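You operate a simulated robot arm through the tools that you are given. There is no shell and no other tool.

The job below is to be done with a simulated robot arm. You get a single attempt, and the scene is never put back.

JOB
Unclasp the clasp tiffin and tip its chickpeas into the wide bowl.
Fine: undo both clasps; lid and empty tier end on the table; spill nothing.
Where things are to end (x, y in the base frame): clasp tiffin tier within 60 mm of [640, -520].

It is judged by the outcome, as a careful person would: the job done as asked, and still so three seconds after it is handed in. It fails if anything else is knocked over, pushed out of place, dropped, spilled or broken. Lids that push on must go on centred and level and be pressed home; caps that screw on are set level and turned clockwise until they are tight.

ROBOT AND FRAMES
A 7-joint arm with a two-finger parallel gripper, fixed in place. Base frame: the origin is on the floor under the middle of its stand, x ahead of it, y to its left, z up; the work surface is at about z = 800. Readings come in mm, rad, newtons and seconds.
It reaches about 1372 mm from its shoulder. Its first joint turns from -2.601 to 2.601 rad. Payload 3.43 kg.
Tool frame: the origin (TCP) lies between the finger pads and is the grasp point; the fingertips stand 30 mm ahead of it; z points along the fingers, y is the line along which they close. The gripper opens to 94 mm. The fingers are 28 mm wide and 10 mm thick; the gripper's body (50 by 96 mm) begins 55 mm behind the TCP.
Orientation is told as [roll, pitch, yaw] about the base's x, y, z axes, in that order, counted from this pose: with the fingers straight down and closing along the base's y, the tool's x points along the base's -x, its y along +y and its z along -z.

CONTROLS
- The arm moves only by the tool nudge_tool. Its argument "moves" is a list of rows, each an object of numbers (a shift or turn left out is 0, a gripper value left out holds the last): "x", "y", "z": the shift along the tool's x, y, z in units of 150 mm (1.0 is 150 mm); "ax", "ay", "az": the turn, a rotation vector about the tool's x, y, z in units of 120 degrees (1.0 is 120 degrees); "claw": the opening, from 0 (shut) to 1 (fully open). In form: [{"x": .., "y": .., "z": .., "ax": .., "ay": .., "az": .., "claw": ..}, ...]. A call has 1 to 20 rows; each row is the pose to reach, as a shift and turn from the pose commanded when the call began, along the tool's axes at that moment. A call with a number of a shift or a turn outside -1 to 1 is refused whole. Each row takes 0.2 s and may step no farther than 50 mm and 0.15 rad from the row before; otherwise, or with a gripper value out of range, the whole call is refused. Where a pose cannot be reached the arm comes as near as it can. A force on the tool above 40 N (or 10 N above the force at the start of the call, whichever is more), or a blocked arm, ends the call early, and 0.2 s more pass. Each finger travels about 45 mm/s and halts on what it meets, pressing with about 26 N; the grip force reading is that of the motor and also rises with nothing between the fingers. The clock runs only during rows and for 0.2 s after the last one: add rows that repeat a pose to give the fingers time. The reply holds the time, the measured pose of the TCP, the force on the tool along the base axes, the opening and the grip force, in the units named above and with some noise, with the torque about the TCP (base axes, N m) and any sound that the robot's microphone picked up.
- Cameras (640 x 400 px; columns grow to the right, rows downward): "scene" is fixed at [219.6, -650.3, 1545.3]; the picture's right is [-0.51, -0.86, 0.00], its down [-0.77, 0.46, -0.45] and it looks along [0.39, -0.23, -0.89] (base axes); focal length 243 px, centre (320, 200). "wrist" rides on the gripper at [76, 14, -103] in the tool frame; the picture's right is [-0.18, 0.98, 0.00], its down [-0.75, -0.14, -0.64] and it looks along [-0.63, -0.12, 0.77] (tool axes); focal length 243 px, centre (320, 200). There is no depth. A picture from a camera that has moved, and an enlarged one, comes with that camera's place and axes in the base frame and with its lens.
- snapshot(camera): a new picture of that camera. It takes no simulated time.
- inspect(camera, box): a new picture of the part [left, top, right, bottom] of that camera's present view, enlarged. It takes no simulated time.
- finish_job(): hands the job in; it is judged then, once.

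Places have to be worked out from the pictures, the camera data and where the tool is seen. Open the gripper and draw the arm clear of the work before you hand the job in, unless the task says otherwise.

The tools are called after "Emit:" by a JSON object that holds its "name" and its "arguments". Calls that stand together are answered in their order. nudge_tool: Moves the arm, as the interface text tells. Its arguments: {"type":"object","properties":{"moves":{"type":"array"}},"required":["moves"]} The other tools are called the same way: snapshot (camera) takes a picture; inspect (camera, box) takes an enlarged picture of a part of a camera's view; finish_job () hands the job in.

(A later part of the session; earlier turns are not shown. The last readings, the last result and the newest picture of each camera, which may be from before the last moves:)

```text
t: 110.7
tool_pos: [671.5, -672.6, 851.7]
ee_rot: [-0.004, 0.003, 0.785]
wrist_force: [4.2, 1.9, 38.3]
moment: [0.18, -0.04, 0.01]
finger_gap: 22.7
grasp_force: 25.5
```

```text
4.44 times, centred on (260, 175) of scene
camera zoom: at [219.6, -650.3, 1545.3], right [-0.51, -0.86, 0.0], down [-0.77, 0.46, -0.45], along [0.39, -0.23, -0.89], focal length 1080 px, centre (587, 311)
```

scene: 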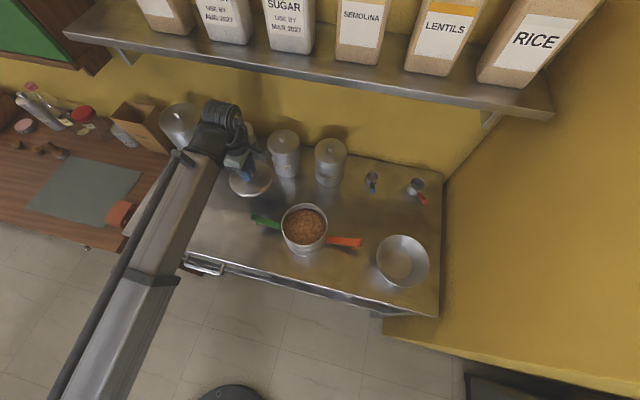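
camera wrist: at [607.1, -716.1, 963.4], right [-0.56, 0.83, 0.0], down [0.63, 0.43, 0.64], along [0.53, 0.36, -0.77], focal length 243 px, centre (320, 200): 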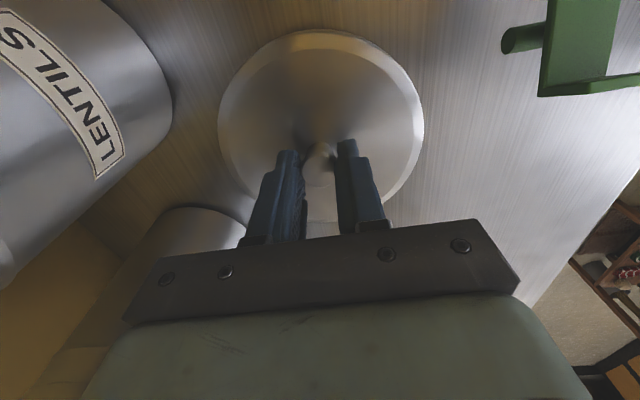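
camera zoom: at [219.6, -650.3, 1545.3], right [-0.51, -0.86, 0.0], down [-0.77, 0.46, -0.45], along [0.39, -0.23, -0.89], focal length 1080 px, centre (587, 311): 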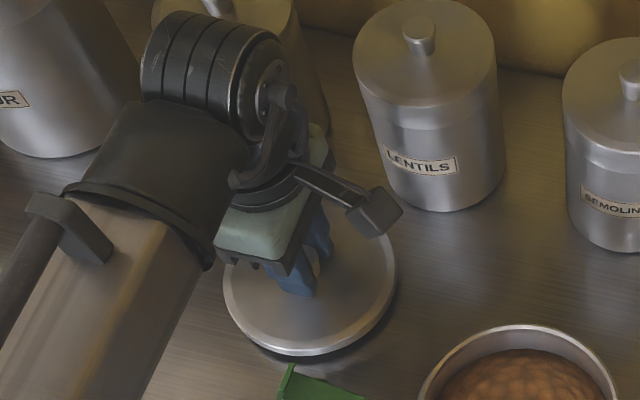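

The lid is on the table (about 38 N of upward force). I'll ease off the pressure, open the fingers and rise straight up.

Emit:
{"name": "nudge_tool", "arguments": {"moves": [{"z": -0.01}, {"z": -0.02}, {"z": -0.027}, {"z": -0.027}]}}

Emit:
{"name": "nudge_tool", "arguments": {"moves": [{"claw": 0.3}, {"claw": 0.4}, {"claw": 0.5}, {"claw": 0.6}, {"claw": 0.7}, {"claw": 0.7}]}}

Emit:
{"name": "snapshot", "arguments": {"camera": "wrist"}}

```text
t: 111.7
tool_pos: [670.7, -674.2, 854.0]
ee_rot: [0.0, 0.002, 0.785]
wrist_force: [0.6, 0.5, -0.6]
moment: [0.0, -0.02, -0.01]
finger_gap: 22.4
grasp_force: 26.3
```

```text
t: 113.1
tool_pos: [672.4, -673.0, 854.6]
ee_rot: [-0.002, 0.001, 0.785]
wrist_force: [0.8, -0.2, -0.1]
moment: [0.02, -0.01, -0.01]
finger_gap: 65.7
grasp_force: 0.0
```

```text
taken
camera wrist: at [607.7, -716.2, 957.4], right [-0.56, 0.83, 0.0], down [0.63, 0.43, 0.64], along [0.53, 0.36, -0.77], focal length 243 px, centre (320, 200)
```

wrist: 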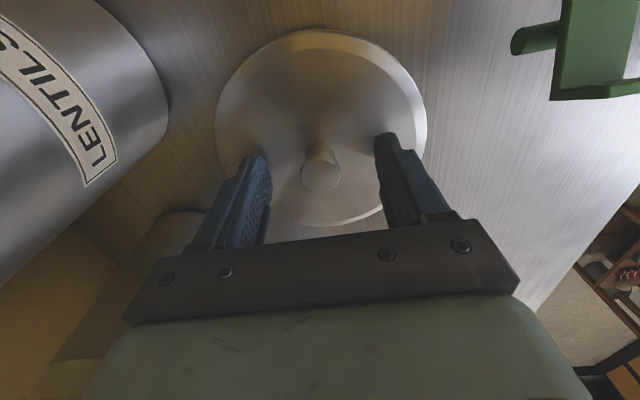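

The lid rests flat and released. Rising straight up to z ≈ 960, below shelf height.

Emit:
{"name": "nudge_tool", "arguments": {"moves": [{"z": -0.012, "claw": 0.8}, {"z": -0.045, "claw": 0.9}, {"z": -0.095, "claw": 1.0}, {"z": -0.158, "claw": 1.0}, {"z": -0.231, "claw": 1.0}, {"z": -0.31, "claw": 1.0}, {"z": -0.39, "claw": 1.0}, {"z": -0.469, "claw": 1.0}, {"z": -0.542, "claw": 1.0}, {"z": -0.605, "claw": 1.0}, {"z": -0.655, "claw": 1.0}, {"z": -0.688, "claw": 1.0}, {"z": -0.7, "claw": 1.0}, {"z": -0.7, "claw": 1.0}]}}

Emit:
{"name": "snapshot", "arguments": {"camera": "scene"}}

Emit:
{"name": "snapshot", "arguments": {"camera": "wrist"}}

```text
t: 116.1
tool_pos: [671.8, -672.7, 958.5]
ee_rot: [-0.002, 0.001, 0.786]
wrist_force: [0.4, -0.4, -0.2]
moment: [-0.01, -0.02, -0.02]
finger_gap: 93.8
grasp_force: 0.2
```

```text
taken
```

scene: 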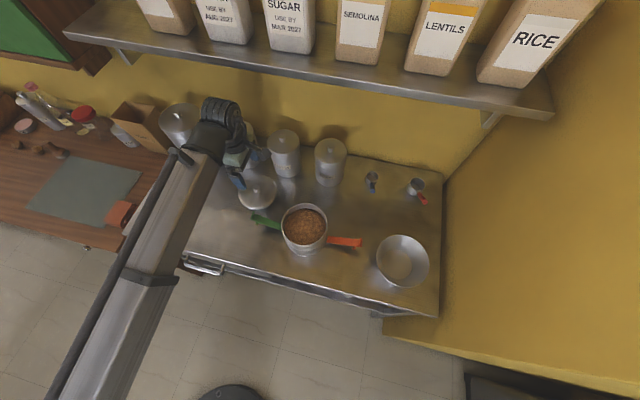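

```text
taken
camera wrist: at [607.6, -715.9, 1061.6], right [-0.56, 0.83, 0.0], down [0.63, 0.43, 0.64], along [0.53, 0.36, -0.77], focal length 243 px, centre (320, 200)
```

wrist: 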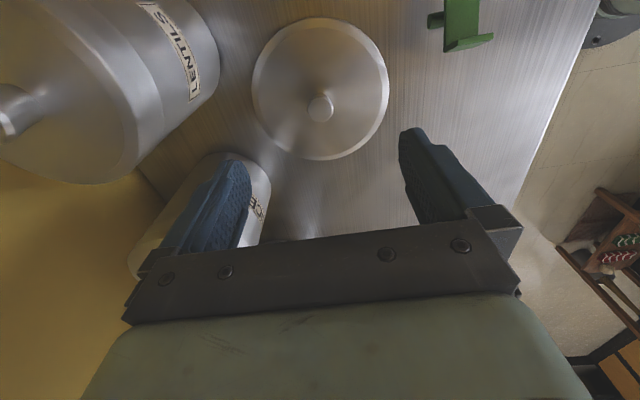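

The lid is safely down. Before lifting the full tier, I'll rehearse the pour pose near the bowl with an empty gripper, to check that the arm can reach that tilt. I'll travel behind the tier with the fingers mostly closed.

Emit:
{"name": "nudge_tool", "arguments": {"moves": [{"x": 0.008, "y": 0.001, "z": -0.002, "claw": 0.8}, {"x": 0.031, "y": 0.003, "z": -0.005, "claw": 0.6}, {"x": 0.067, "y": 0.006, "z": -0.01, "claw": 0.4}, {"x": 0.114, "y": 0.01, "z": -0.015, "claw": 0.3}, {"x": 0.171, "y": 0.016, "z": -0.02, "claw": 0.3}, {"x": 0.236, "y": 0.022, "z": -0.025, "claw": 0.3}, {"x": 0.307, "y": 0.028, "z": -0.03, "claw": 0.3}, {"x": 0.383, "y": 0.035, "z": -0.035, "claw": 0.3}, {"x": 0.461, "y": 0.042, "z": -0.04, "claw": 0.3}, {"x": 0.539, "y": 0.049, "z": -0.045, "claw": 0.3}, {"x": 0.617, "y": 0.056, "z": -0.05, "claw": 0.3}, {"x": 0.693, "y": 0.063, "z": -0.05, "claw": 0.3}, {"x": 0.764, "y": 0.069, "z": -0.05, "claw": 0.3}, {"x": 0.829, "y": 0.075, "z": -0.05, "claw": 0.3}, {"x": 0.886, "y": 0.08, "z": -0.05, "claw": 0.3}, {"x": 0.933, "y": 0.084, "z": -0.05, "claw": 0.3}, {"x": 0.969, "y": 0.087, "z": -0.05, "claw": 0.3}, {"x": 0.992, "y": 0.09, "z": -0.05, "claw": 0.3}, {"x": 1.0, "y": 0.09, "z": -0.05, "claw": 0.3}, {"x": 1.0, "y": 0.09, "z": -0.05, "claw": 0.3}]}}

Emit:
{"name": "nudge_tool", "arguments": {"moves": [{"x": 0.008}, {"x": 0.031}, {"x": 0.067}, {"x": 0.114}, {"x": 0.171}, {"x": 0.236}, {"x": 0.307}, {"x": 0.383}, {"x": 0.461}, {"x": 0.539}, {"x": 0.617}, {"x": 0.693}, {"x": 0.764}, {"x": 0.829}, {"x": 0.886}, {"x": 0.933}, {"x": 0.969}, {"x": 0.992}, {"x": 1.0}, {"x": 1.0}]}}

Emit:
{"name": "snapshot", "arguments": {"camera": "wrist"}}

Emit:
{"name": "snapshot", "arguments": {"camera": "scene"}}

```text
t: 120.3
tool_pos: [555.3, -769.1, 967.5]
ee_rot: [0.0, 0.003, 0.787]
wrist_force: [0.0, -0.1, 0.2]
moment: [-0.04, -0.02, 0.02]
finger_gap: 28.3
grasp_force: 0.0
```

```text
t: 124.5
tool_pos: [449.8, -876.9, 967.1]
ee_rot: [-0.002, 0.001, 0.784]
wrist_force: [0.8, -1.2, 0.2]
moment: [-0.02, 0.02, 0.02]
finger_gap: 28.2
grasp_force: 0.1
```

```text
taken
camera wrist: at [385.9, -918.8, 1069.5], right [-0.56, 0.83, 0.0], down [0.63, 0.43, 0.64], along [0.53, 0.36, -0.77], focal length 243 px, centre (320, 200)
```

wrist: 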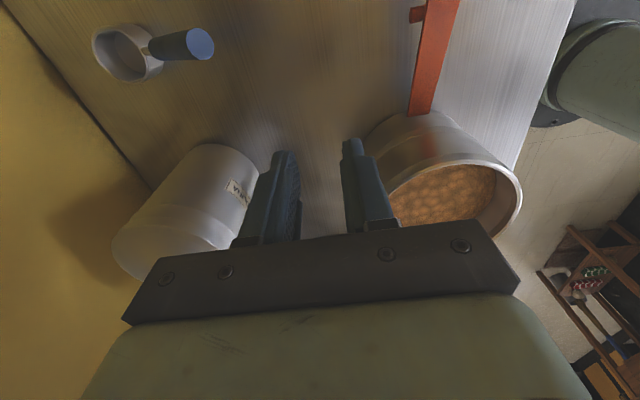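

```text
taken
```

scene: 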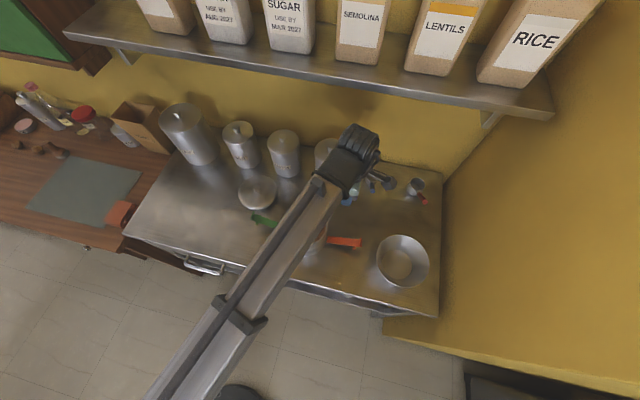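

Emit:
{"name": "inspect", "arguments": {"camera": "wrist", "box": [340, 80, 540, 250]}}

Emit:
{"name": "inspect", "arguments": {"camera": "scene", "box": [300, 110, 450, 230]}}

```text
2.35 times, centred on (440, 165) of wrist
camera zoom: at [385.9, -918.8, 1069.5], right [-0.56, 0.83, 0.0], down [0.63, 0.43, 0.64], along [0.53, 0.36, -0.77], focal length 571 px, centre (38, 282)
```

zoom: 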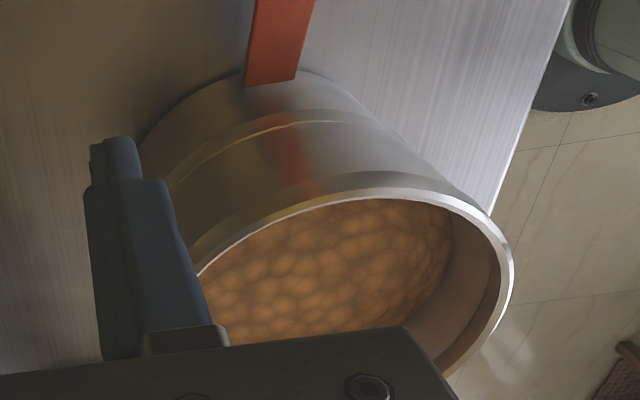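

```text
3.33 times, centred on (375, 170) of scene
camera zoom: at [219.6, -650.3, 1545.3], right [-0.51, -0.86, 0.0], down [-0.77, 0.46, -0.45], along [0.39, -0.23, -0.89], focal length 810 px, centre (137, 300)
```

zoom: 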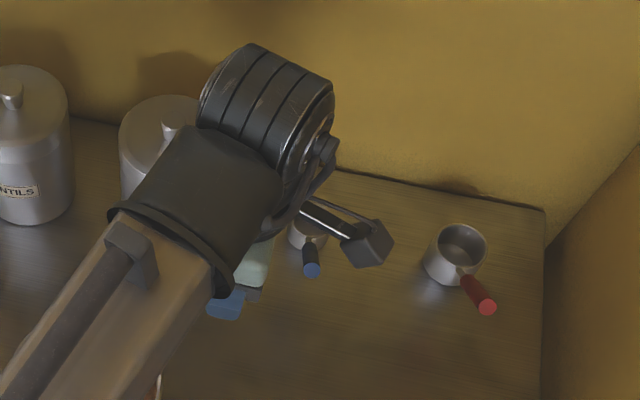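

The forearm keeps well clear. Continuing to the pour start area and turning 10° more in yaw.

Emit:
{"name": "nudge_tool", "arguments": {"moves": [{"x": 0.007, "az": -0.001}, {"x": 0.028, "az": -0.003}, {"x": 0.06, "az": -0.006}, {"x": 0.103, "az": -0.01}, {"x": 0.154, "az": -0.014}, {"x": 0.213, "az": -0.02}, {"x": 0.276, "az": -0.026}, {"x": 0.344, "az": -0.032}, {"x": 0.415, "az": -0.038}, {"x": 0.485, "az": -0.045}, {"x": 0.556, "az": -0.052}, {"x": 0.624, "az": -0.058}, {"x": 0.687, "az": -0.064}, {"x": 0.746, "az": -0.069}, {"x": 0.797, "az": -0.074}, {"x": 0.84, "az": -0.078}, {"x": 0.872, "az": -0.081}, {"x": 0.893, "az": -0.083}, {"x": 0.9, "az": -0.083}, {"x": 0.9, "az": -0.083}]}}

Emit:
{"name": "snapshot", "arguments": {"camera": "scene"}}

Emit:
{"name": "snapshot", "arguments": {"camera": "wrist"}}

```text
t: 128.7
tool_pos: [354.8, -970.3, 965.9]
ee_rot: [-0.002, 0.001, 0.959]
wrist_force: [-0.5, 0.2, 0.1]
moment: [0.0, -0.02, 0.01]
finger_gap: 28.3
grasp_force: 0.0
```

```text
taken
```

scene: 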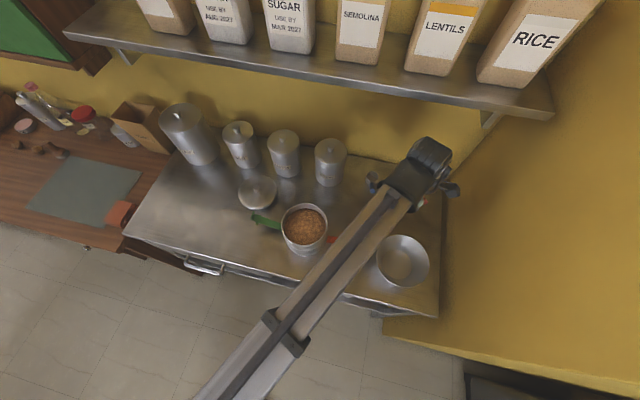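

```text
taken
camera wrist: at [299.0, -1024.5, 1069.8], right [-0.7, 0.72, 0.0], down [0.55, 0.54, 0.64], along [0.46, 0.45, -0.77], focal length 243 px, centre (320, 200)
```

wrist: 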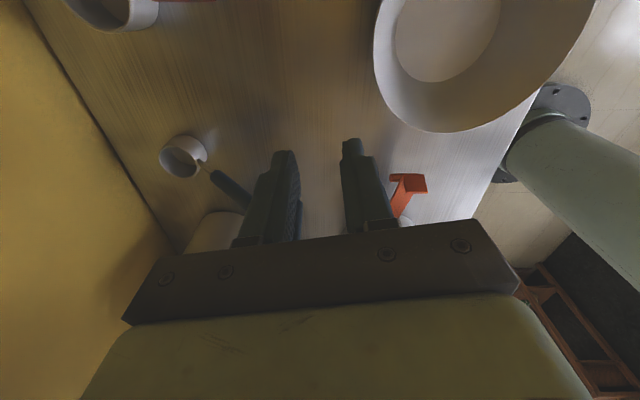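

I'm in position near the bowl. Now I'll test the first 60° of the pour tilt with the gripper empty, pivoting about where the tier's lip would be.

Emit:
{"name": "nudge_tool", "arguments": {"moves": [{"y": -0.002, "z": -0.01, "ax": 0.006}, {"y": -0.0075, "z": -0.045, "ax": 0.025}, {"y": -0.0155, "z": -0.135, "ax": 0.075}, {"y": -0.014, "z": -0.227, "ax": 0.125}, {"y": -0.003, "z": -0.317, "ax": 0.175}, {"y": 0.017, "z": -0.405, "ax": 0.225}, {"y": 0.047, "z": -0.491, "ax": 0.275}, {"y": 0.085, "z": -0.574, "ax": 0.325}, {"y": 0.132, "z": -0.652, "ax": 0.375}, {"y": 0.187, "z": -0.725, "ax": 0.425}, {"y": 0.249, "z": -0.791, "ax": 0.475}, {"y": 0.282, "z": -0.822, "ax": 0.5}, {"y": 0.282, "z": -0.822, "ax": 0.5}]}}

Emit:
{"name": "snapshot", "arguments": {"camera": "scene"}}

```text
t: 131.5
tool_pos: [319.1, -945.6, 1090.6]
ee_rot: [-1.049, 0.0, 0.957]
wrist_force: [0.2, 0.1, 0.2]
moment: [0.0, 0.0, -0.02]
finger_gap: 28.2
grasp_force: 0.1
```

```text
taken
```

scene: 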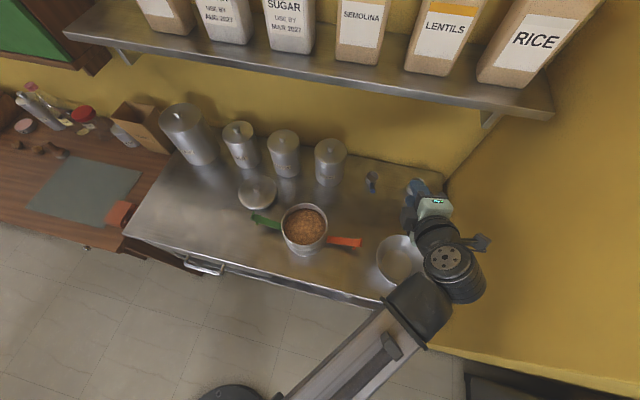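

60° is reached cleanly. By symmetry the same row list takes the tilt to 120°.

Emit:
{"name": "nudge_tool", "arguments": {"moves": [{"y": -0.002, "z": -0.01, "ax": 0.006}, {"y": -0.0075, "z": -0.045, "ax": 0.025}, {"y": -0.0155, "z": -0.135, "ax": 0.075}, {"y": -0.014, "z": -0.227, "ax": 0.125}, {"y": -0.003, "z": -0.317, "ax": 0.175}, {"y": 0.017, "z": -0.405, "ax": 0.225}, {"y": 0.047, "z": -0.491, "ax": 0.275}, {"y": 0.085, "z": -0.574, "ax": 0.325}, {"y": 0.132, "z": -0.652, "ax": 0.375}, {"y": 0.187, "z": -0.725, "ax": 0.425}, {"y": 0.249, "z": -0.791, "ax": 0.475}, {"y": 0.282, "z": -0.822, "ax": 0.5}, {"y": 0.282, "z": -0.822, "ax": 0.5}]}}

Emit:
{"name": "snapshot", "arguments": {"camera": "scene"}}

Emit:
{"name": "snapshot", "arguments": {"camera": "wrist"}}

```text
t: 134.3
tool_pos: [214.4, -873.1, 1203.0]
ee_rot: [-1.841, -0.09, 0.976]
wrist_force: [-0.2, 1.1, 0.1]
moment: [0.0, -0.04, 0.0]
finger_gap: 28.3
grasp_force: 0.1
out of reach, approached as far as the arm can: row 8, 9, 10, 11, 12, 13
```

```text
taken
```

scene: 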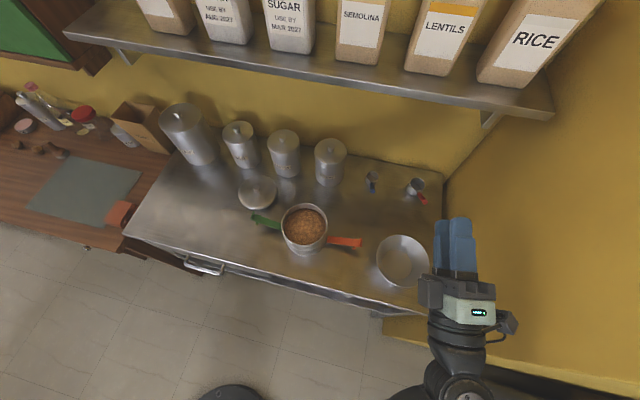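

```text
taken
camera wrist: at [95.4, -879.2, 1154.1], right [0.37, 0.07, -0.93], down [-0.12, 0.99, 0.03], along [0.92, 0.1, 0.37], focal length 243 px, centre (320, 200)
```

wrist: 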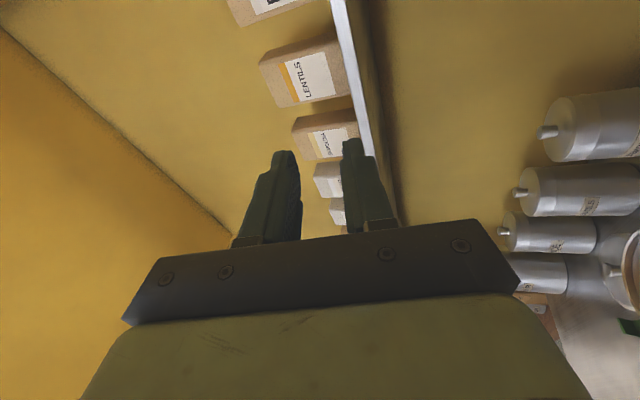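

Beyond about 95° the arm couldn't follow at this yaw (it ended at 105° and too high), so this direction is too far off radial. I'll reverse to 60° tilt and then try a more radial yaw.

Emit:
{"name": "nudge_tool", "arguments": {"moves": [{"y": 0.002, "z": 0.01, "ax": -0.006}, {"y": 0.01, "z": 0.045, "ax": -0.025}, {"y": 0.036, "z": 0.132, "ax": -0.075}, {"y": 0.072, "z": 0.215, "ax": -0.125}, {"y": 0.116, "z": 0.295, "ax": -0.175}, {"y": 0.169, "z": 0.369, "ax": -0.225}, {"y": 0.228, "z": 0.438, "ax": -0.275}, {"y": 0.295, "z": 0.5, "ax": -0.325}, {"y": 0.368, "z": 0.555, "ax": -0.375}, {"y": 0.446, "z": 0.601, "ax": -0.425}, {"y": 0.528, "z": 0.64, "ax": -0.475}, {"y": 0.571, "z": 0.656, "ax": -0.5}, {"y": 0.571, "z": 0.656, "ax": -0.5}]}}

Emit:
{"name": "snapshot", "arguments": {"camera": "scene"}}

```text
t: 137.1
tool_pos: [313.5, -934.7, 1147.7]
ee_rot: [-0.793, -0.089, 0.976]
wrist_force: [0.0, -0.4, 1.2]
moment: [-0.01, 0.01, -0.02]
finger_gap: 28.1
grasp_force: 0.2
```

```text
taken
```

scene: 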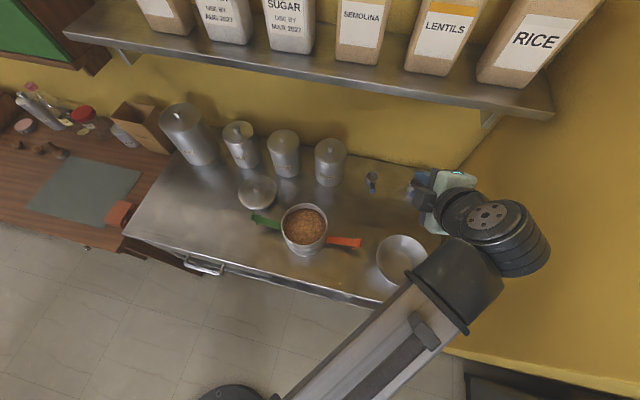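

The arm took the reached pose as its command. I'll now swing the yaw to about 15° (radial from the base) while still tilted, keeping clear of the right wall.

Emit:
{"name": "nudge_tool", "arguments": {"moves": [{"x": 0.003, "y": 0.001, "z": 0.002, "ax": 0.0, "ay": 0.002, "az": 0.002}, {"x": 0.011, "y": 0.004, "z": 0.007, "ax": 0.001, "ay": 0.007, "az": 0.007}, {"x": 0.024, "y": 0.009, "z": 0.015, "ax": 0.002, "ay": 0.016, "az": 0.016}, {"x": 0.04, "y": 0.015, "z": 0.026, "ax": 0.003, "ay": 0.028, "az": 0.027}, {"x": 0.06, "y": 0.022, "z": 0.039, "ax": 0.005, "ay": 0.041, "az": 0.041}, {"x": 0.083, "y": 0.03, "z": 0.054, "ax": 0.007, "ay": 0.057, "az": 0.056}, {"x": 0.108, "y": 0.04, "z": 0.071, "ax": 0.009, "ay": 0.074, "az": 0.073}, {"x": 0.135, "y": 0.049, "z": 0.088, "ax": 0.012, "ay": 0.093, "az": 0.091}, {"x": 0.163, "y": 0.059, "z": 0.106, "ax": 0.014, "ay": 0.111, "az": 0.11}, {"x": 0.19, "y": 0.07, "z": 0.124, "ax": 0.016, "ay": 0.131, "az": 0.128}, {"x": 0.218, "y": 0.08, "z": 0.142, "ax": 0.019, "ay": 0.149, "az": 0.147}, {"x": 0.245, "y": 0.089, "z": 0.159, "ax": 0.021, "ay": 0.168, "az": 0.165}, {"x": 0.27, "y": 0.099, "z": 0.176, "ax": 0.023, "ay": 0.185, "az": 0.182}, {"x": 0.293, "y": 0.107, "z": 0.191, "ax": 0.025, "ay": 0.201, "az": 0.197}, {"x": 0.313, "y": 0.114, "z": 0.204, "ax": 0.027, "ay": 0.214, "az": 0.211}, {"x": 0.329, "y": 0.12, "z": 0.215, "ax": 0.028, "ay": 0.226, "az": 0.222}, {"x": 0.342, "y": 0.125, "z": 0.223, "ax": 0.029, "ay": 0.235, "az": 0.231}, {"x": 0.35, "y": 0.128, "z": 0.228, "ax": 0.03, "ay": 0.24, "az": 0.236}, {"x": 0.353, "y": 0.129, "z": 0.23, "ax": 0.03, "ay": 0.242, "az": 0.238}, {"x": 0.353, "y": 0.129, "z": 0.23, "ax": 0.03, "ay": 0.242, "az": 0.238}]}}

Emit:
{"name": "snapshot", "arguments": {"camera": "scene"}}

```text
t: 141.3
tool_pos: [295.1, -981.1, 1104.7]
ee_rot: [-0.791, -0.086, 0.263]
wrist_force: [0.1, -1.0, -0.3]
moment: [-0.01, 0.0, 0.0]
finger_gap: 28.3
grasp_force: 0.1
```

```text
taken
```

scene: 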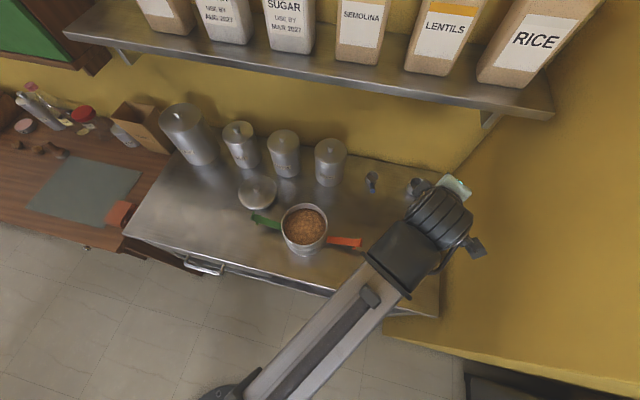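

Yaw 15° is fine here. I'll take out the small pitch error, then tilt a further 60° (to about 105°) about the lip point.

Emit:
{"name": "nudge_tool", "arguments": {"moves": [{"ay": 0.006, "az": -0.006}, {"ay": 0.014, "az": -0.014}, {"ay": 0.022, "az": -0.022}, {"ay": 0.029, "az": -0.029}, {"ay": 0.029, "az": -0.029}]}}

Emit:
{"name": "nudge_tool", "arguments": {"moves": [{"y": -0.002, "z": -0.01, "ax": 0.006}, {"y": -0.0075, "z": -0.045, "ax": 0.025}, {"y": -0.0155, "z": -0.135, "ax": 0.075}, {"y": -0.014, "z": -0.227, "ax": 0.125}, {"y": -0.003, "z": -0.317, "ax": 0.175}, {"y": 0.017, "z": -0.405, "ax": 0.225}, {"y": 0.047, "z": -0.491, "ax": 0.275}, {"y": 0.085, "z": -0.574, "ax": 0.325}, {"y": 0.132, "z": -0.652, "ax": 0.375}, {"y": 0.187, "z": -0.725, "ax": 0.425}, {"y": 0.249, "z": -0.791, "ax": 0.475}, {"y": 0.282, "z": -0.822, "ax": 0.5}, {"y": 0.282, "z": -0.822, "ax": 0.5}]}}

Emit:
{"name": "snapshot", "arguments": {"camera": "scene"}}

```text
t: 142.5
tool_pos: [295.9, -982.8, 1105.2]
ee_rot: [-0.792, -0.002, 0.259]
wrist_force: [0.2, -0.1, 0.2]
moment: [-0.01, -0.03, 0.0]
finger_gap: 28.3
grasp_force: 0.1
```

```text
t: 145.3
tool_pos: [264.7, -868.1, 1161.7]
ee_rot: [-1.842, -0.002, 0.263]
wrist_force: [0.3, 0.2, 0.4]
moment: [-0.03, -0.01, 0.01]
finger_gap: 28.1
grasp_force: 0.0
out of reach, approached as far as the arm can: row 11
```

```text
taken
```

scene: 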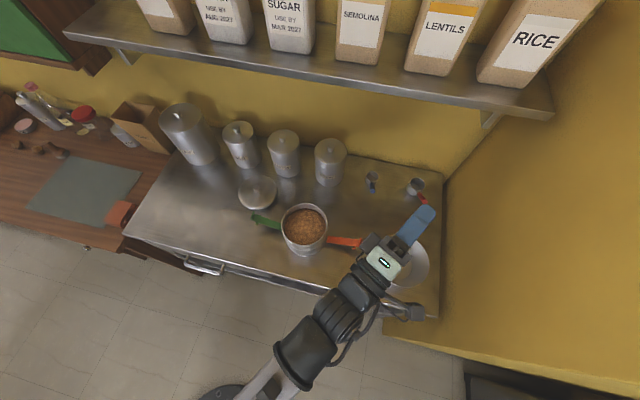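

At yaw 15° it reached 105°. I'll try another 15°.

Emit:
{"name": "nudge_tool", "arguments": {"moves": [{"y": -0.004, "z": -0.022, "ax": 0.012}, {"y": -0.0075, "z": -0.045, "ax": 0.025}, {"y": -0.0127, "z": -0.09, "ax": 0.05}, {"y": -0.0155, "z": -0.135, "ax": 0.075}, {"y": -0.016, "z": -0.181, "ax": 0.1}, {"y": -0.014, "z": -0.227, "ax": 0.125}, {"y": -0.014, "z": -0.227, "ax": 0.125}]}}

Emit:
{"name": "snapshot", "arguments": {"camera": "scene"}}

```text
t: 146.9
tool_pos: [255.4, -835.3, 1154.1]
ee_rot: [-2.103, -0.002, 0.26]
wrist_force: [0.7, -0.3, 0.8]
moment: [-0.01, 0.01, -0.05]
finger_gap: 28.1
grasp_force: 0.2
```

```text
taken
```

scene: 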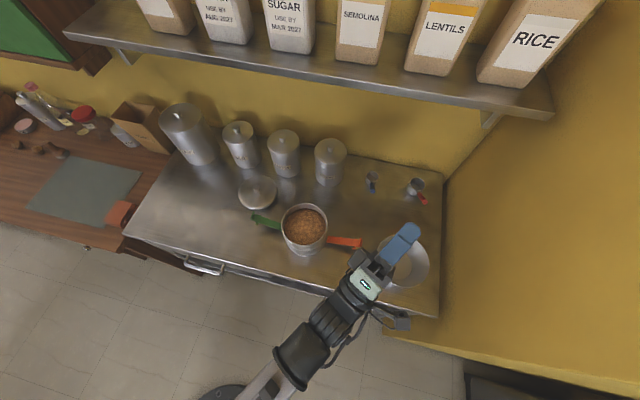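

120° is reached at yaw 15°. I'll check that this attitude also works at the real pour height, about 130 mm lower.

Emit:
{"name": "nudge_tool", "arguments": {"moves": [{"y": 0.02, "z": -0.012}, {"y": 0.07, "z": -0.041}, {"y": 0.14, "z": -0.082}, {"y": 0.22, "z": -0.13}, {"y": 0.31, "z": -0.183}, {"y": 0.4, "z": -0.236}, {"y": 0.49, "z": -0.289}, {"y": 0.57, "z": -0.336}, {"y": 0.64, "z": -0.377}, {"y": 0.7, "z": -0.412}, {"y": 0.735, "z": -0.433}, {"y": 0.747, "z": -0.44}, {"y": 0.747, "z": -0.44}]}}

Emit:
{"name": "snapshot", "arguments": {"camera": "scene"}}

```text
t: 149.7
tool_pos: [256.7, -834.4, 1023.0]
ee_rot: [-2.101, -0.001, 0.26]
wrist_force: [-0.3, -0.3, -0.3]
moment: [0.03, 0.02, 0.0]
finger_gap: 28.4
grasp_force: 0.1
```

```text
taken
```

scene: 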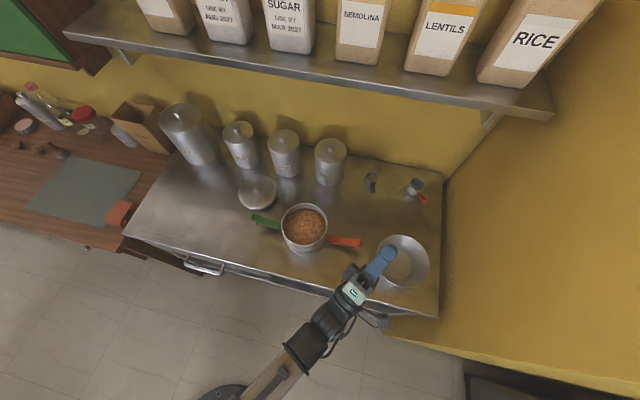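

120° works at pour height with yaw ≈ 15°, so that's the pour attitude. I'll return to upright here, rotating about the TCP and rising 60 mm.

Emit:
{"name": "nudge_tool", "arguments": {"moves": [{"y": -0.02, "z": 0.012, "ax": -0.02}, {"y": -0.04, "z": 0.024, "ax": -0.06}, {"y": -0.06, "z": 0.036, "ax": -0.11}, {"y": -0.08, "z": 0.048, "ax": -0.17}, {"y": -0.1, "z": 0.06, "ax": -0.23}, {"y": -0.12, "z": 0.072, "ax": -0.29}, {"y": -0.14, "z": 0.084, "ax": -0.35}, {"y": -0.16, "z": 0.096, "ax": -0.41}, {"y": -0.18, "z": 0.108, "ax": -0.47}, {"y": -0.2, "z": 0.12, "ax": -0.53}, {"y": -0.22, "z": 0.132, "ax": -0.59}, {"y": -0.24, "z": 0.144, "ax": -0.65}, {"y": -0.26, "z": 0.156, "ax": -0.71}, {"y": -0.28, "z": 0.168, "ax": -0.77}, {"y": -0.3, "z": 0.18, "ax": -0.83}, {"y": -0.32, "z": 0.19, "ax": -0.89}, {"y": -0.335, "z": 0.198, "ax": -0.94}, {"y": -0.345, "z": 0.203, "ax": -0.98}, {"y": -0.345, "z": 0.203, "ax": -1.0}, {"y": -0.345, "z": 0.203, "ax": -1.0}]}}

Emit:
{"name": "snapshot", "arguments": {"camera": "scene"}}

Emit:
{"name": "snapshot", "arguments": {"camera": "wrist"}}

```text
t: 153.9
tool_pos: [255.1, -836.9, 1083.3]
ee_rot: [-0.005, -0.001, 0.26]
wrist_force: [0.2, -0.6, 0.1]
moment: [0.03, 0.0, 0.02]
finger_gap: 28.1
grasp_force: 0.1
out of reach, approached as far as the arm can: row 5, 6
```

```text
taken
```

scene: 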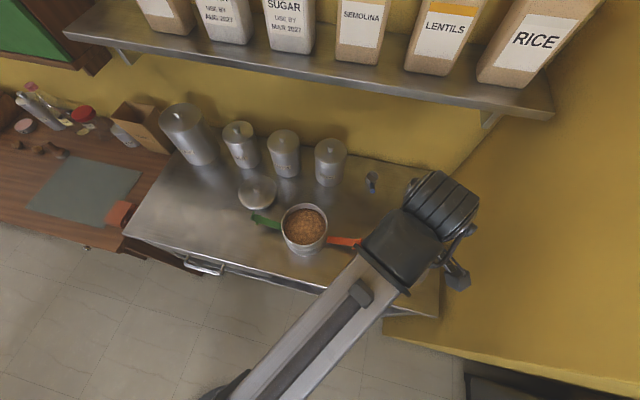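

```text
taken
camera wrist: at [177.8, -840.4, 1186.5], right [-0.08, 1.0, -0.01], down [0.76, 0.06, 0.64], along [0.64, 0.04, -0.76], focal length 243 px, centre (320, 200)
```

wrist: 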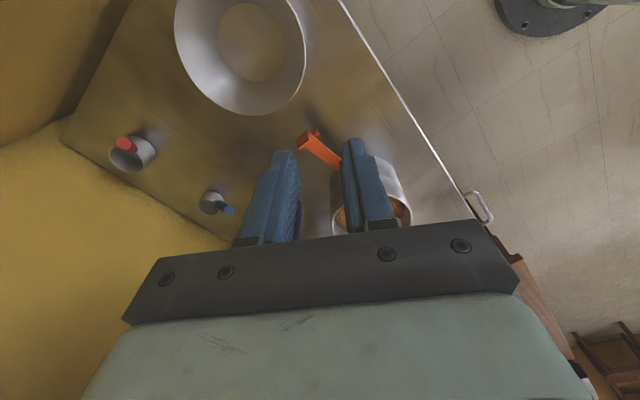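

Back upright without trouble. The bowl centre is at about (234, -931). I'll now go to the tier's +x side with yaw 90°. Gripping there puts both clasps out of the way (and off the right wall) once I turn to the pour yaw.

Emit:
{"name": "nudge_tool", "arguments": {"moves": [{"x": -0.007, "y": 0.001, "z": 0.001, "az": -0.003}, {"x": -0.028, "y": 0.003, "z": 0.003, "az": -0.01}, {"x": -0.062, "y": 0.007, "z": 0.007, "az": -0.021}, {"x": -0.105, "y": 0.011, "z": 0.011, "az": -0.037}, {"x": -0.158, "y": 0.017, "z": 0.017, "az": -0.055}, {"x": -0.217, "y": 0.024, "z": 0.024, "az": -0.076}, {"x": -0.283, "y": 0.031, "z": 0.031, "az": -0.098}, {"x": -0.352, "y": 0.038, "z": 0.038, "az": -0.122}, {"x": -0.424, "y": 0.046, "z": 0.046, "az": -0.147}, {"x": -0.496, "y": 0.054, "z": 0.054, "az": -0.173}, {"x": -0.568, "y": 0.062, "z": 0.062, "az": -0.198}, {"x": -0.637, "y": 0.069, "z": 0.069, "az": -0.222}, {"x": -0.703, "y": 0.076, "z": 0.076, "az": -0.244}, {"x": -0.762, "y": 0.083, "z": 0.083, "az": -0.265}, {"x": -0.815, "y": 0.089, "z": 0.089, "az": -0.283}, {"x": -0.858, "y": 0.093, "z": 0.093, "az": -0.299}, {"x": -0.892, "y": 0.097, "z": 0.097, "az": -0.31}, {"x": -0.913, "y": 0.099, "z": 0.099, "az": -0.317}, {"x": -0.92, "y": 0.1, "z": 0.1, "az": -0.32}, {"x": -0.92, "y": 0.1, "z": 0.1, "az": -0.32}]}}

Emit:
{"name": "nudge_tool", "arguments": {"moves": [{"x": -0.006, "y": -0.004, "z": 0.003, "az": -0.002}, {"x": -0.024, "y": -0.015, "z": 0.012, "az": -0.009}, {"x": -0.053, "y": -0.033, "z": 0.026, "az": -0.02}, {"x": -0.09, "y": -0.057, "z": 0.044, "az": -0.035}, {"x": -0.135, "y": -0.085, "z": 0.066, "az": -0.052}, {"x": -0.186, "y": -0.118, "z": 0.091, "az": -0.072}, {"x": -0.242, "y": -0.153, "z": 0.119, "az": -0.094}, {"x": -0.301, "y": -0.191, "z": 0.148, "az": -0.117}, {"x": -0.363, "y": -0.23, "z": 0.178, "az": -0.141}, {"x": -0.425, "y": -0.269, "z": 0.209, "az": -0.165}, {"x": -0.487, "y": -0.308, "z": 0.239, "az": -0.189}, {"x": -0.546, "y": -0.346, "z": 0.268, "az": -0.212}, {"x": -0.602, "y": -0.381, "z": 0.296, "az": -0.234}, {"x": -0.653, "y": -0.413, "z": 0.321, "az": -0.254}, {"x": -0.698, "y": -0.442, "z": 0.343, "az": -0.271}, {"x": -0.735, "y": -0.466, "z": 0.361, "az": -0.286}, {"x": -0.764, "y": -0.484, "z": 0.375, "az": -0.297}, {"x": -0.782, "y": -0.495, "z": 0.384, "az": -0.304}, {"x": -0.788, "y": -0.499, "z": 0.387, "az": -0.306}, {"x": -0.788, "y": -0.499, "z": 0.387, "az": -0.306}]}}

Emit:
{"name": "snapshot", "arguments": {"camera": "wrist"}}

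Emit:
{"name": "snapshot", "arguments": {"camera": "scene"}}

```text
t: 158.1
tool_pos: [385.1, -786.2, 1068.4]
ee_rot: [-0.008, 0.003, 0.932]
wrist_force: [-0.3, -0.2, -0.5]
moment: [-0.02, -0.02, -0.03]
finger_gap: 28.1
grasp_force: 0.0
```

```text
t: 162.3
tool_pos: [515.6, -735.3, 1011.4]
ee_rot: [-0.004, 0.007, 1.571]
wrist_force: [0.5, -0.5, 1.0]
moment: [-0.02, -0.04, 0.01]
finger_gap: 28.3
grasp_force: 0.2
```

```text
taken
camera wrist: at [501.3, -810.4, 1114.0], right [-0.98, 0.18, -0.01], down [0.14, 0.76, 0.64], along [0.12, 0.63, -0.77], focal length 243 px, centre (320, 200)
```

wrist: 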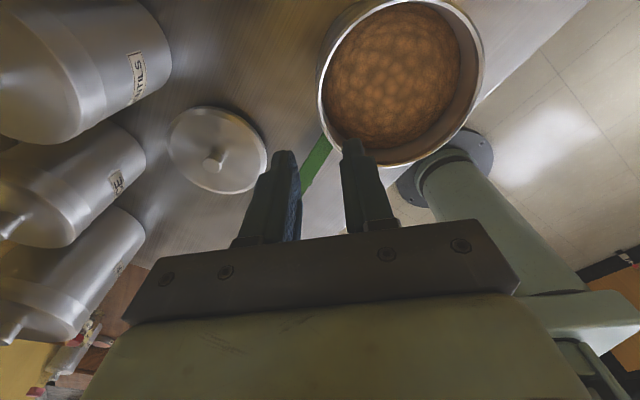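

```text
taken
```

scene: 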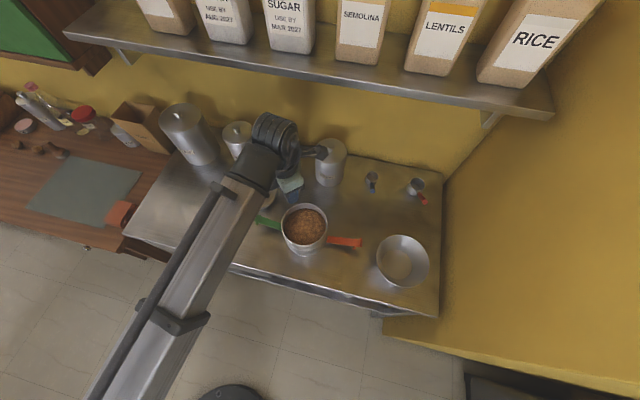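

Yaw 90° is reachable here, with a good view of the open tier. Enlarging to locate the rim precisely.

Emit:
{"name": "inspect", "arguments": {"camera": "wrist", "box": [290, 0, 510, 190]}}

Emit:
{"name": "inspect", "arguments": {"camera": "scene", "box": [260, 190, 360, 265]}}

```text
2.11 times, centred on (400, 95) of wrist
camera zoom: at [501.3, -810.4, 1114.0], right [-0.98, 0.18, -0.01], down [0.14, 0.76, 0.64], along [0.12, 0.63, -0.77], focal length 511 px, centre (152, 421)
```

zoom: 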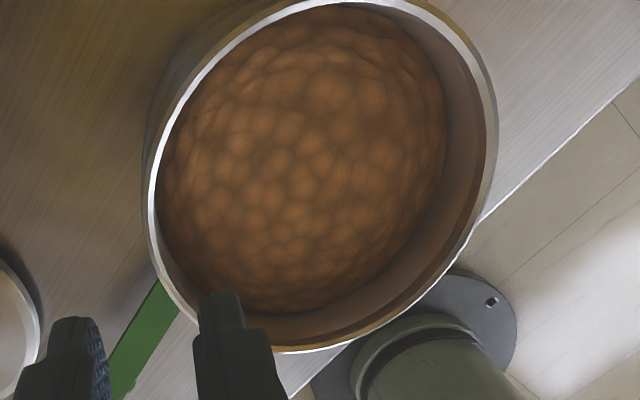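

```text
5.33 times, centred on (310, 228) of scene
camera zoom: at [219.6, -650.3, 1545.3], right [-0.51, -0.86, 0.0], down [-0.77, 0.46, -0.45], along [0.39, -0.23, -0.89], focal length 1296 px, centre (373, 53)
```

zoom: 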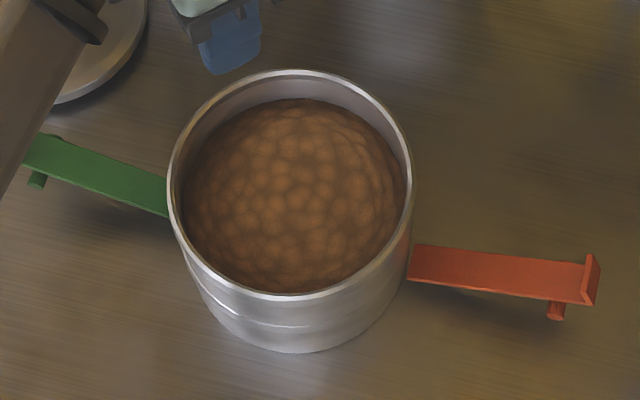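

Fitting the rim from both cameras gives a centre of (452.8, -737.0), outer radius 64, rim top z ≈ 910 and chickpea level about 33 mm below the rim. I'll line up over the +x wall, set a narrow opening, and stop just above the rim to check.

Emit:
{"name": "nudge_tool", "arguments": {"moves": [{"x": 0.002, "z": 0.008, "claw": 0.27}, {"x": 0.005, "z": 0.032, "claw": 0.24}, {"x": 0.008, "z": 0.07, "claw": 0.22}, {"x": 0.011, "z": 0.12, "claw": 0.2}, {"x": 0.011, "z": 0.18, "claw": 0.2}, {"x": 0.011, "z": 0.24, "claw": 0.2}, {"x": 0.011, "z": 0.295, "claw": 0.2}, {"x": 0.011, "z": 0.345, "claw": 0.2}, {"x": 0.011, "z": 0.38, "claw": 0.2}, {"x": 0.011, "z": 0.4, "claw": 0.2}, {"x": 0.011, "z": 0.407, "claw": 0.2}, {"x": 0.011, "z": 0.407, "claw": 0.2}]}}

Emit:
{"name": "inspect", "arguments": {"camera": "wrist", "box": [240, 80, 480, 250]}}

Emit:
{"name": "inspect", "arguments": {"camera": "scene", "box": [260, 190, 360, 265]}}

```text
t: 164.9
tool_pos: [515.3, -737.5, 951.9]
ee_rot: [-0.003, 0.007, 1.573]
wrist_force: [0.4, 0.1, 0.0]
moment: [-0.01, -0.02, 0.03]
finger_gap: 19.1
grasp_force: 0.1
```

```text
2.35 times, centred on (360, 165) of wrist
camera zoom: at [501.3, -812.6, 1053.7], right [-0.98, 0.18, -0.01], down [0.14, 0.76, 0.64], along [0.12, 0.63, -0.77], focal length 571 px, centre (226, 282)
```

zoom: 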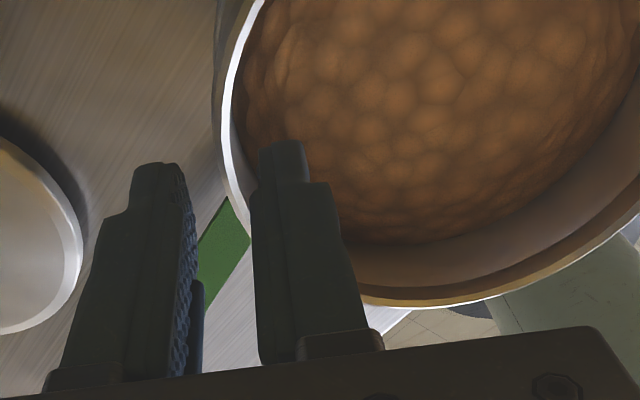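

```text
5.33 times, centred on (310, 228) of scene
camera zoom: at [219.6, -650.3, 1545.3], right [-0.51, -0.86, 0.0], down [-0.77, 0.46, -0.45], along [0.39, -0.23, -0.89], focal length 1296 px, centre (373, 53)
```

zoom: 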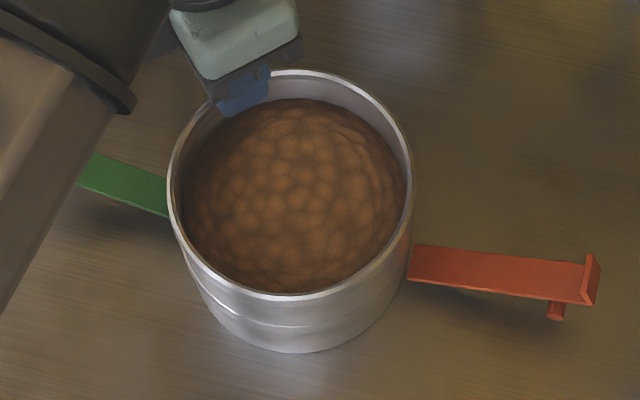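

Emit:
{"name": "inspect", "arguments": {"camera": "wrist", "box": [295, 85, 355, 145]}}

```text
6.67 times, centred on (325, 115) of wrist
camera zoom: at [501.3, -812.6, 1053.7], right [-0.98, 0.18, -0.01], down [0.14, 0.76, 0.64], along [0.12, 0.63, -0.77], focal length 1618 px, centre (287, 767)
```

zoom: 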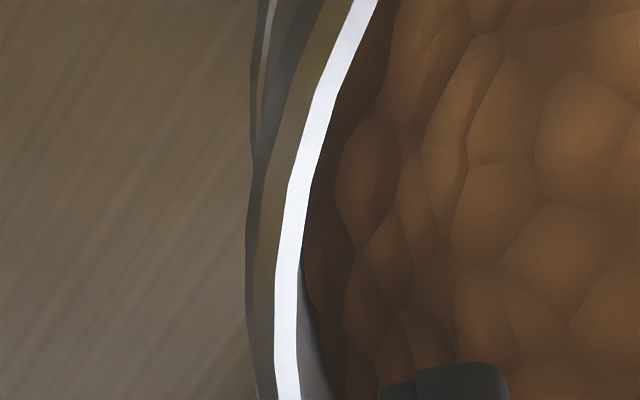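

The wall runs midway between the fingers (the rim is about 1 mm to the +x side). I'll correct that and lower until the tips reach the chickpea level.

Emit:
{"name": "nudge_tool", "arguments": {"moves": [{"y": -0.004, "z": 0.01}, {"y": -0.008, "z": 0.03}, {"y": -0.009, "z": 0.06}, {"y": -0.009, "z": 0.095}, {"y": -0.009, "z": 0.13}, {"y": -0.009, "z": 0.165}, {"y": -0.009, "z": 0.2}, {"y": -0.009, "z": 0.235}, {"y": -0.009, "z": 0.265}, {"y": -0.009, "z": 0.29}, {"y": -0.009, "z": 0.305}, {"y": -0.009, "z": 0.313}, {"y": -0.009, "z": 0.313}]}}

Emit:
{"name": "inspect", "arguments": {"camera": "wrist", "box": [240, 80, 480, 250]}}

Emit:
{"name": "inspect", "arguments": {"camera": "scene", "box": [260, 190, 360, 265]}}

```text
t: 167.7
tool_pos: [519.0, -737.9, 904.6]
ee_rot: [-0.003, 0.006, 1.572]
wrist_force: [-1.1, -0.3, 0.0]
moment: [0.01, -0.01, 0.01]
finger_gap: 19.2
grasp_force: 0.2
```

```text
2.35 times, centred on (360, 165) of wrist
camera zoom: at [504.2, -813.1, 1006.6], right [-0.98, 0.18, -0.01], down [0.14, 0.76, 0.64], along [0.12, 0.63, -0.77], focal length 571 px, centre (226, 282)
```

zoom: 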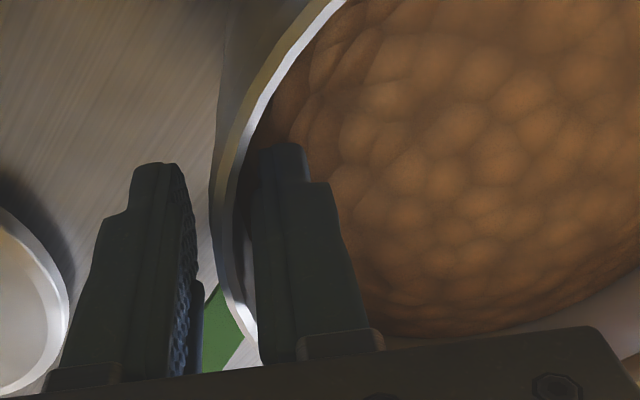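

```text
5.33 times, centred on (310, 228) of scene
camera zoom: at [219.6, -650.3, 1545.3], right [-0.51, -0.86, 0.0], down [-0.77, 0.46, -0.45], along [0.39, -0.23, -0.89], focal length 1296 px, centre (373, 53)
```

zoom: 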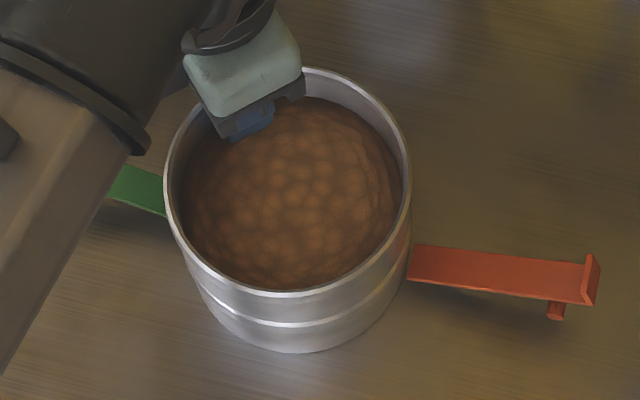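

The rim sits centred between the pads at TCP height. Lowering another 16 mm so the pads overlap the wall by about 50 mm.

Emit:
{"name": "nudge_tool", "arguments": {"moves": [{"z": 0.012}, {"z": 0.03}, {"z": 0.05}, {"z": 0.07}, {"z": 0.088}, {"z": 0.1}, {"z": 0.107}, {"z": 0.107}]}}

Emit:
{"name": "inspect", "arguments": {"camera": "wrist", "box": [240, 80, 480, 250]}}

Emit:
{"name": "inspect", "arguments": {"camera": "scene", "box": [260, 190, 360, 265]}}

```text
t: 169.0
tool_pos: [518.4, -738.1, 894.3]
ee_rot: [-0.004, 0.008, 1.573]
wrist_force: [-0.5, 3.2, 16.0]
moment: [0.35, 0.23, -0.04]
finger_gap: 18.9
grasp_force: 0.2
stopped in row 6: the force on the tool passed its limit at 44 N (the readings are from after the stop); the commanded pose is now the measured one
```

```text
2.35 times, centred on (360, 165) of wrist
camera zoom: at [503.9, -812.4, 998.1], right [-0.98, 0.18, -0.01], down [0.14, 0.76, 0.64], along [0.12, 0.62, -0.77], focal length 571 px, centre (226, 282)
```

zoom: 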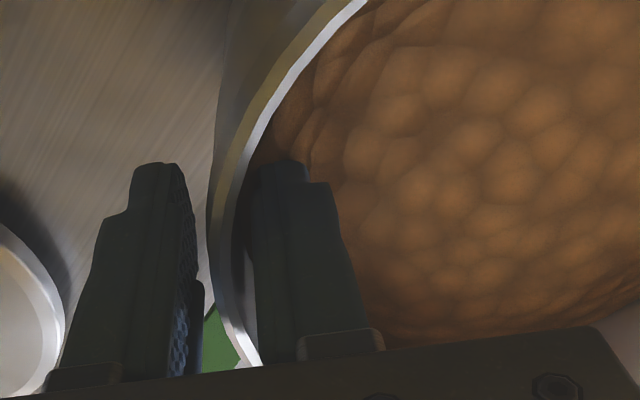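

```text
5.33 times, centred on (310, 228) of scene
camera zoom: at [219.6, -650.3, 1545.3], right [-0.51, -0.86, 0.0], down [-0.77, 0.46, -0.45], along [0.39, -0.23, -0.89], focal length 1296 px, centre (373, 53)
```

zoom: 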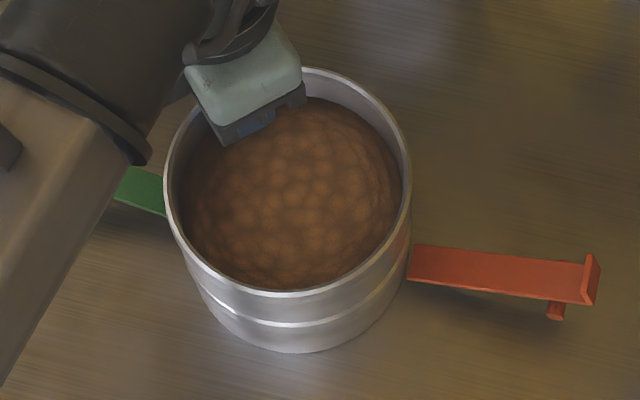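

The inner tip is now bearing on the chickpeas (44 N stop), with about 45 mm of wall between the pads, which is deep enough. I'll back off 3 mm and close gently on the wall.

Emit:
{"name": "nudge_tool", "arguments": {"moves": [{"z": -0.008}, {"z": -0.016}, {"z": -0.02}, {"z": -0.02}]}}

Emit:
{"name": "nudge_tool", "arguments": {"moves": [{"claw": 0.17}, {"claw": 0.14}, {"claw": 0.11}, {"claw": 0.08}, {"claw": 0.05}, {"claw": 0.02}, {"claw": 0.0}, {"claw": 0.0}, {"claw": 0.0}, {"claw": 0.0}]}}

Emit:
{"name": "inspect", "arguments": {"camera": "wrist", "box": [240, 80, 480, 250]}}

Emit:
{"name": "inspect", "arguments": {"camera": "scene", "box": [260, 190, 360, 265]}}

```text
t: 170.0
tool_pos: [519.4, -739.3, 896.7]
ee_rot: [-0.005, 0.01, 1.572]
wrist_force: [-1.3, 0.0, 1.0]
moment: [-0.01, -0.01, -0.02]
finger_gap: 19.0
grasp_force: 0.6
```

```text
t: 172.2
tool_pos: [519.6, -738.4, 896.4]
ee_rot: [-0.006, 0.01, 1.572]
wrist_force: [-1.6, -1.3, 0.4]
moment: [-0.02, -0.04, 0.02]
finger_gap: 10.2
grasp_force: 26.2
```

```text
2.35 times, centred on (360, 165) of wrist
camera zoom: at [504.3, -813.1, 999.7], right [-0.98, 0.18, -0.01], down [0.14, 0.76, 0.64], along [0.12, 0.62, -0.77], focal length 571 px, centre (226, 282)
```

zoom: 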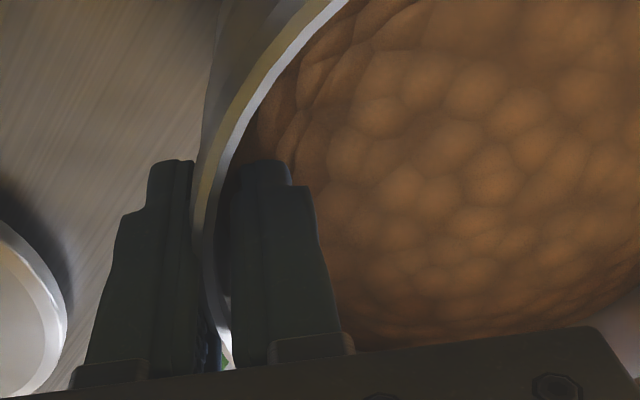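

```text
5.33 times, centred on (310, 228) of scene
camera zoom: at [219.6, -650.3, 1545.3], right [-0.51, -0.86, 0.0], down [-0.77, 0.46, -0.45], along [0.39, -0.23, -0.89], focal length 1296 px, centre (373, 53)
```

zoom: 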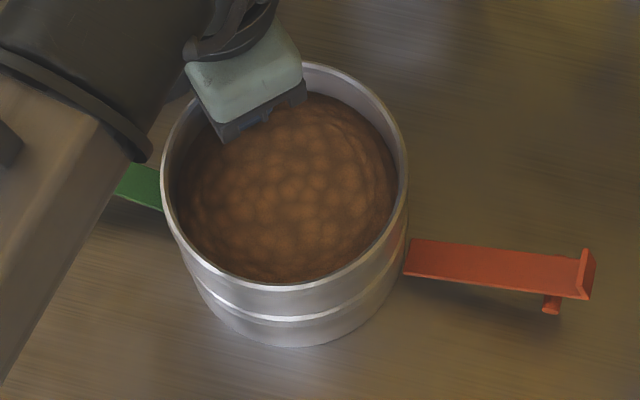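

The wall is pinched: gap 10 mm, 26 N. Now a slow test lift of about 6 mm, to feel the weight and watch for droop.

Emit:
{"name": "nudge_tool", "arguments": {"moves": [{"z": -0.003}, {"z": -0.008}, {"z": -0.014}, {"z": -0.02}, {"z": -0.027}, {"z": -0.033}, {"z": -0.038}, {"z": -0.04}, {"z": -0.04}, {"z": -0.04}]}}

Emit:
{"name": "inspect", "arguments": {"camera": "scene", "box": [260, 190, 360, 265]}}

Emit:
{"name": "inspect", "arguments": {"camera": "wrist", "box": [240, 80, 480, 250]}}

```text
t: 174.4
tool_pos: [517.5, -738.2, 903.0]
ee_rot: [-0.007, 0.008, 1.572]
wrist_force: [0.0, -0.7, -3.6]
moment: [-0.03, -0.18, 0.01]
finger_gap: 10.6
grasp_force: 26.2
```

```text
5.33 times, centred on (310, 228) of scene
camera zoom: at [219.6, -650.3, 1545.3], right [-0.51, -0.86, 0.0], down [-0.77, 0.46, -0.45], along [0.39, -0.23, -0.89], focal length 1296 px, centre (373, 53)
```

zoom: 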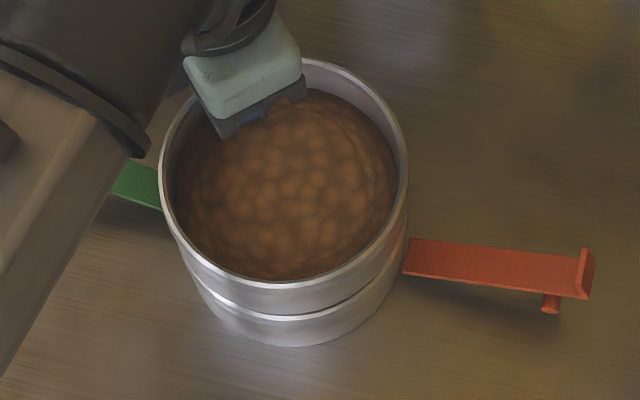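

```text
2.35 times, centred on (360, 165) of wrist
camera zoom: at [504.0, -813.0, 1005.4], right [-0.98, 0.18, -0.01], down [0.14, 0.76, 0.64], along [0.12, 0.62, -0.77], focal length 571 px, centre (226, 282)
```

zoom: 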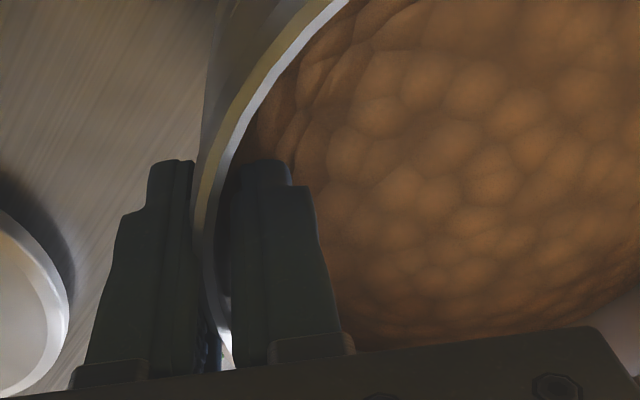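

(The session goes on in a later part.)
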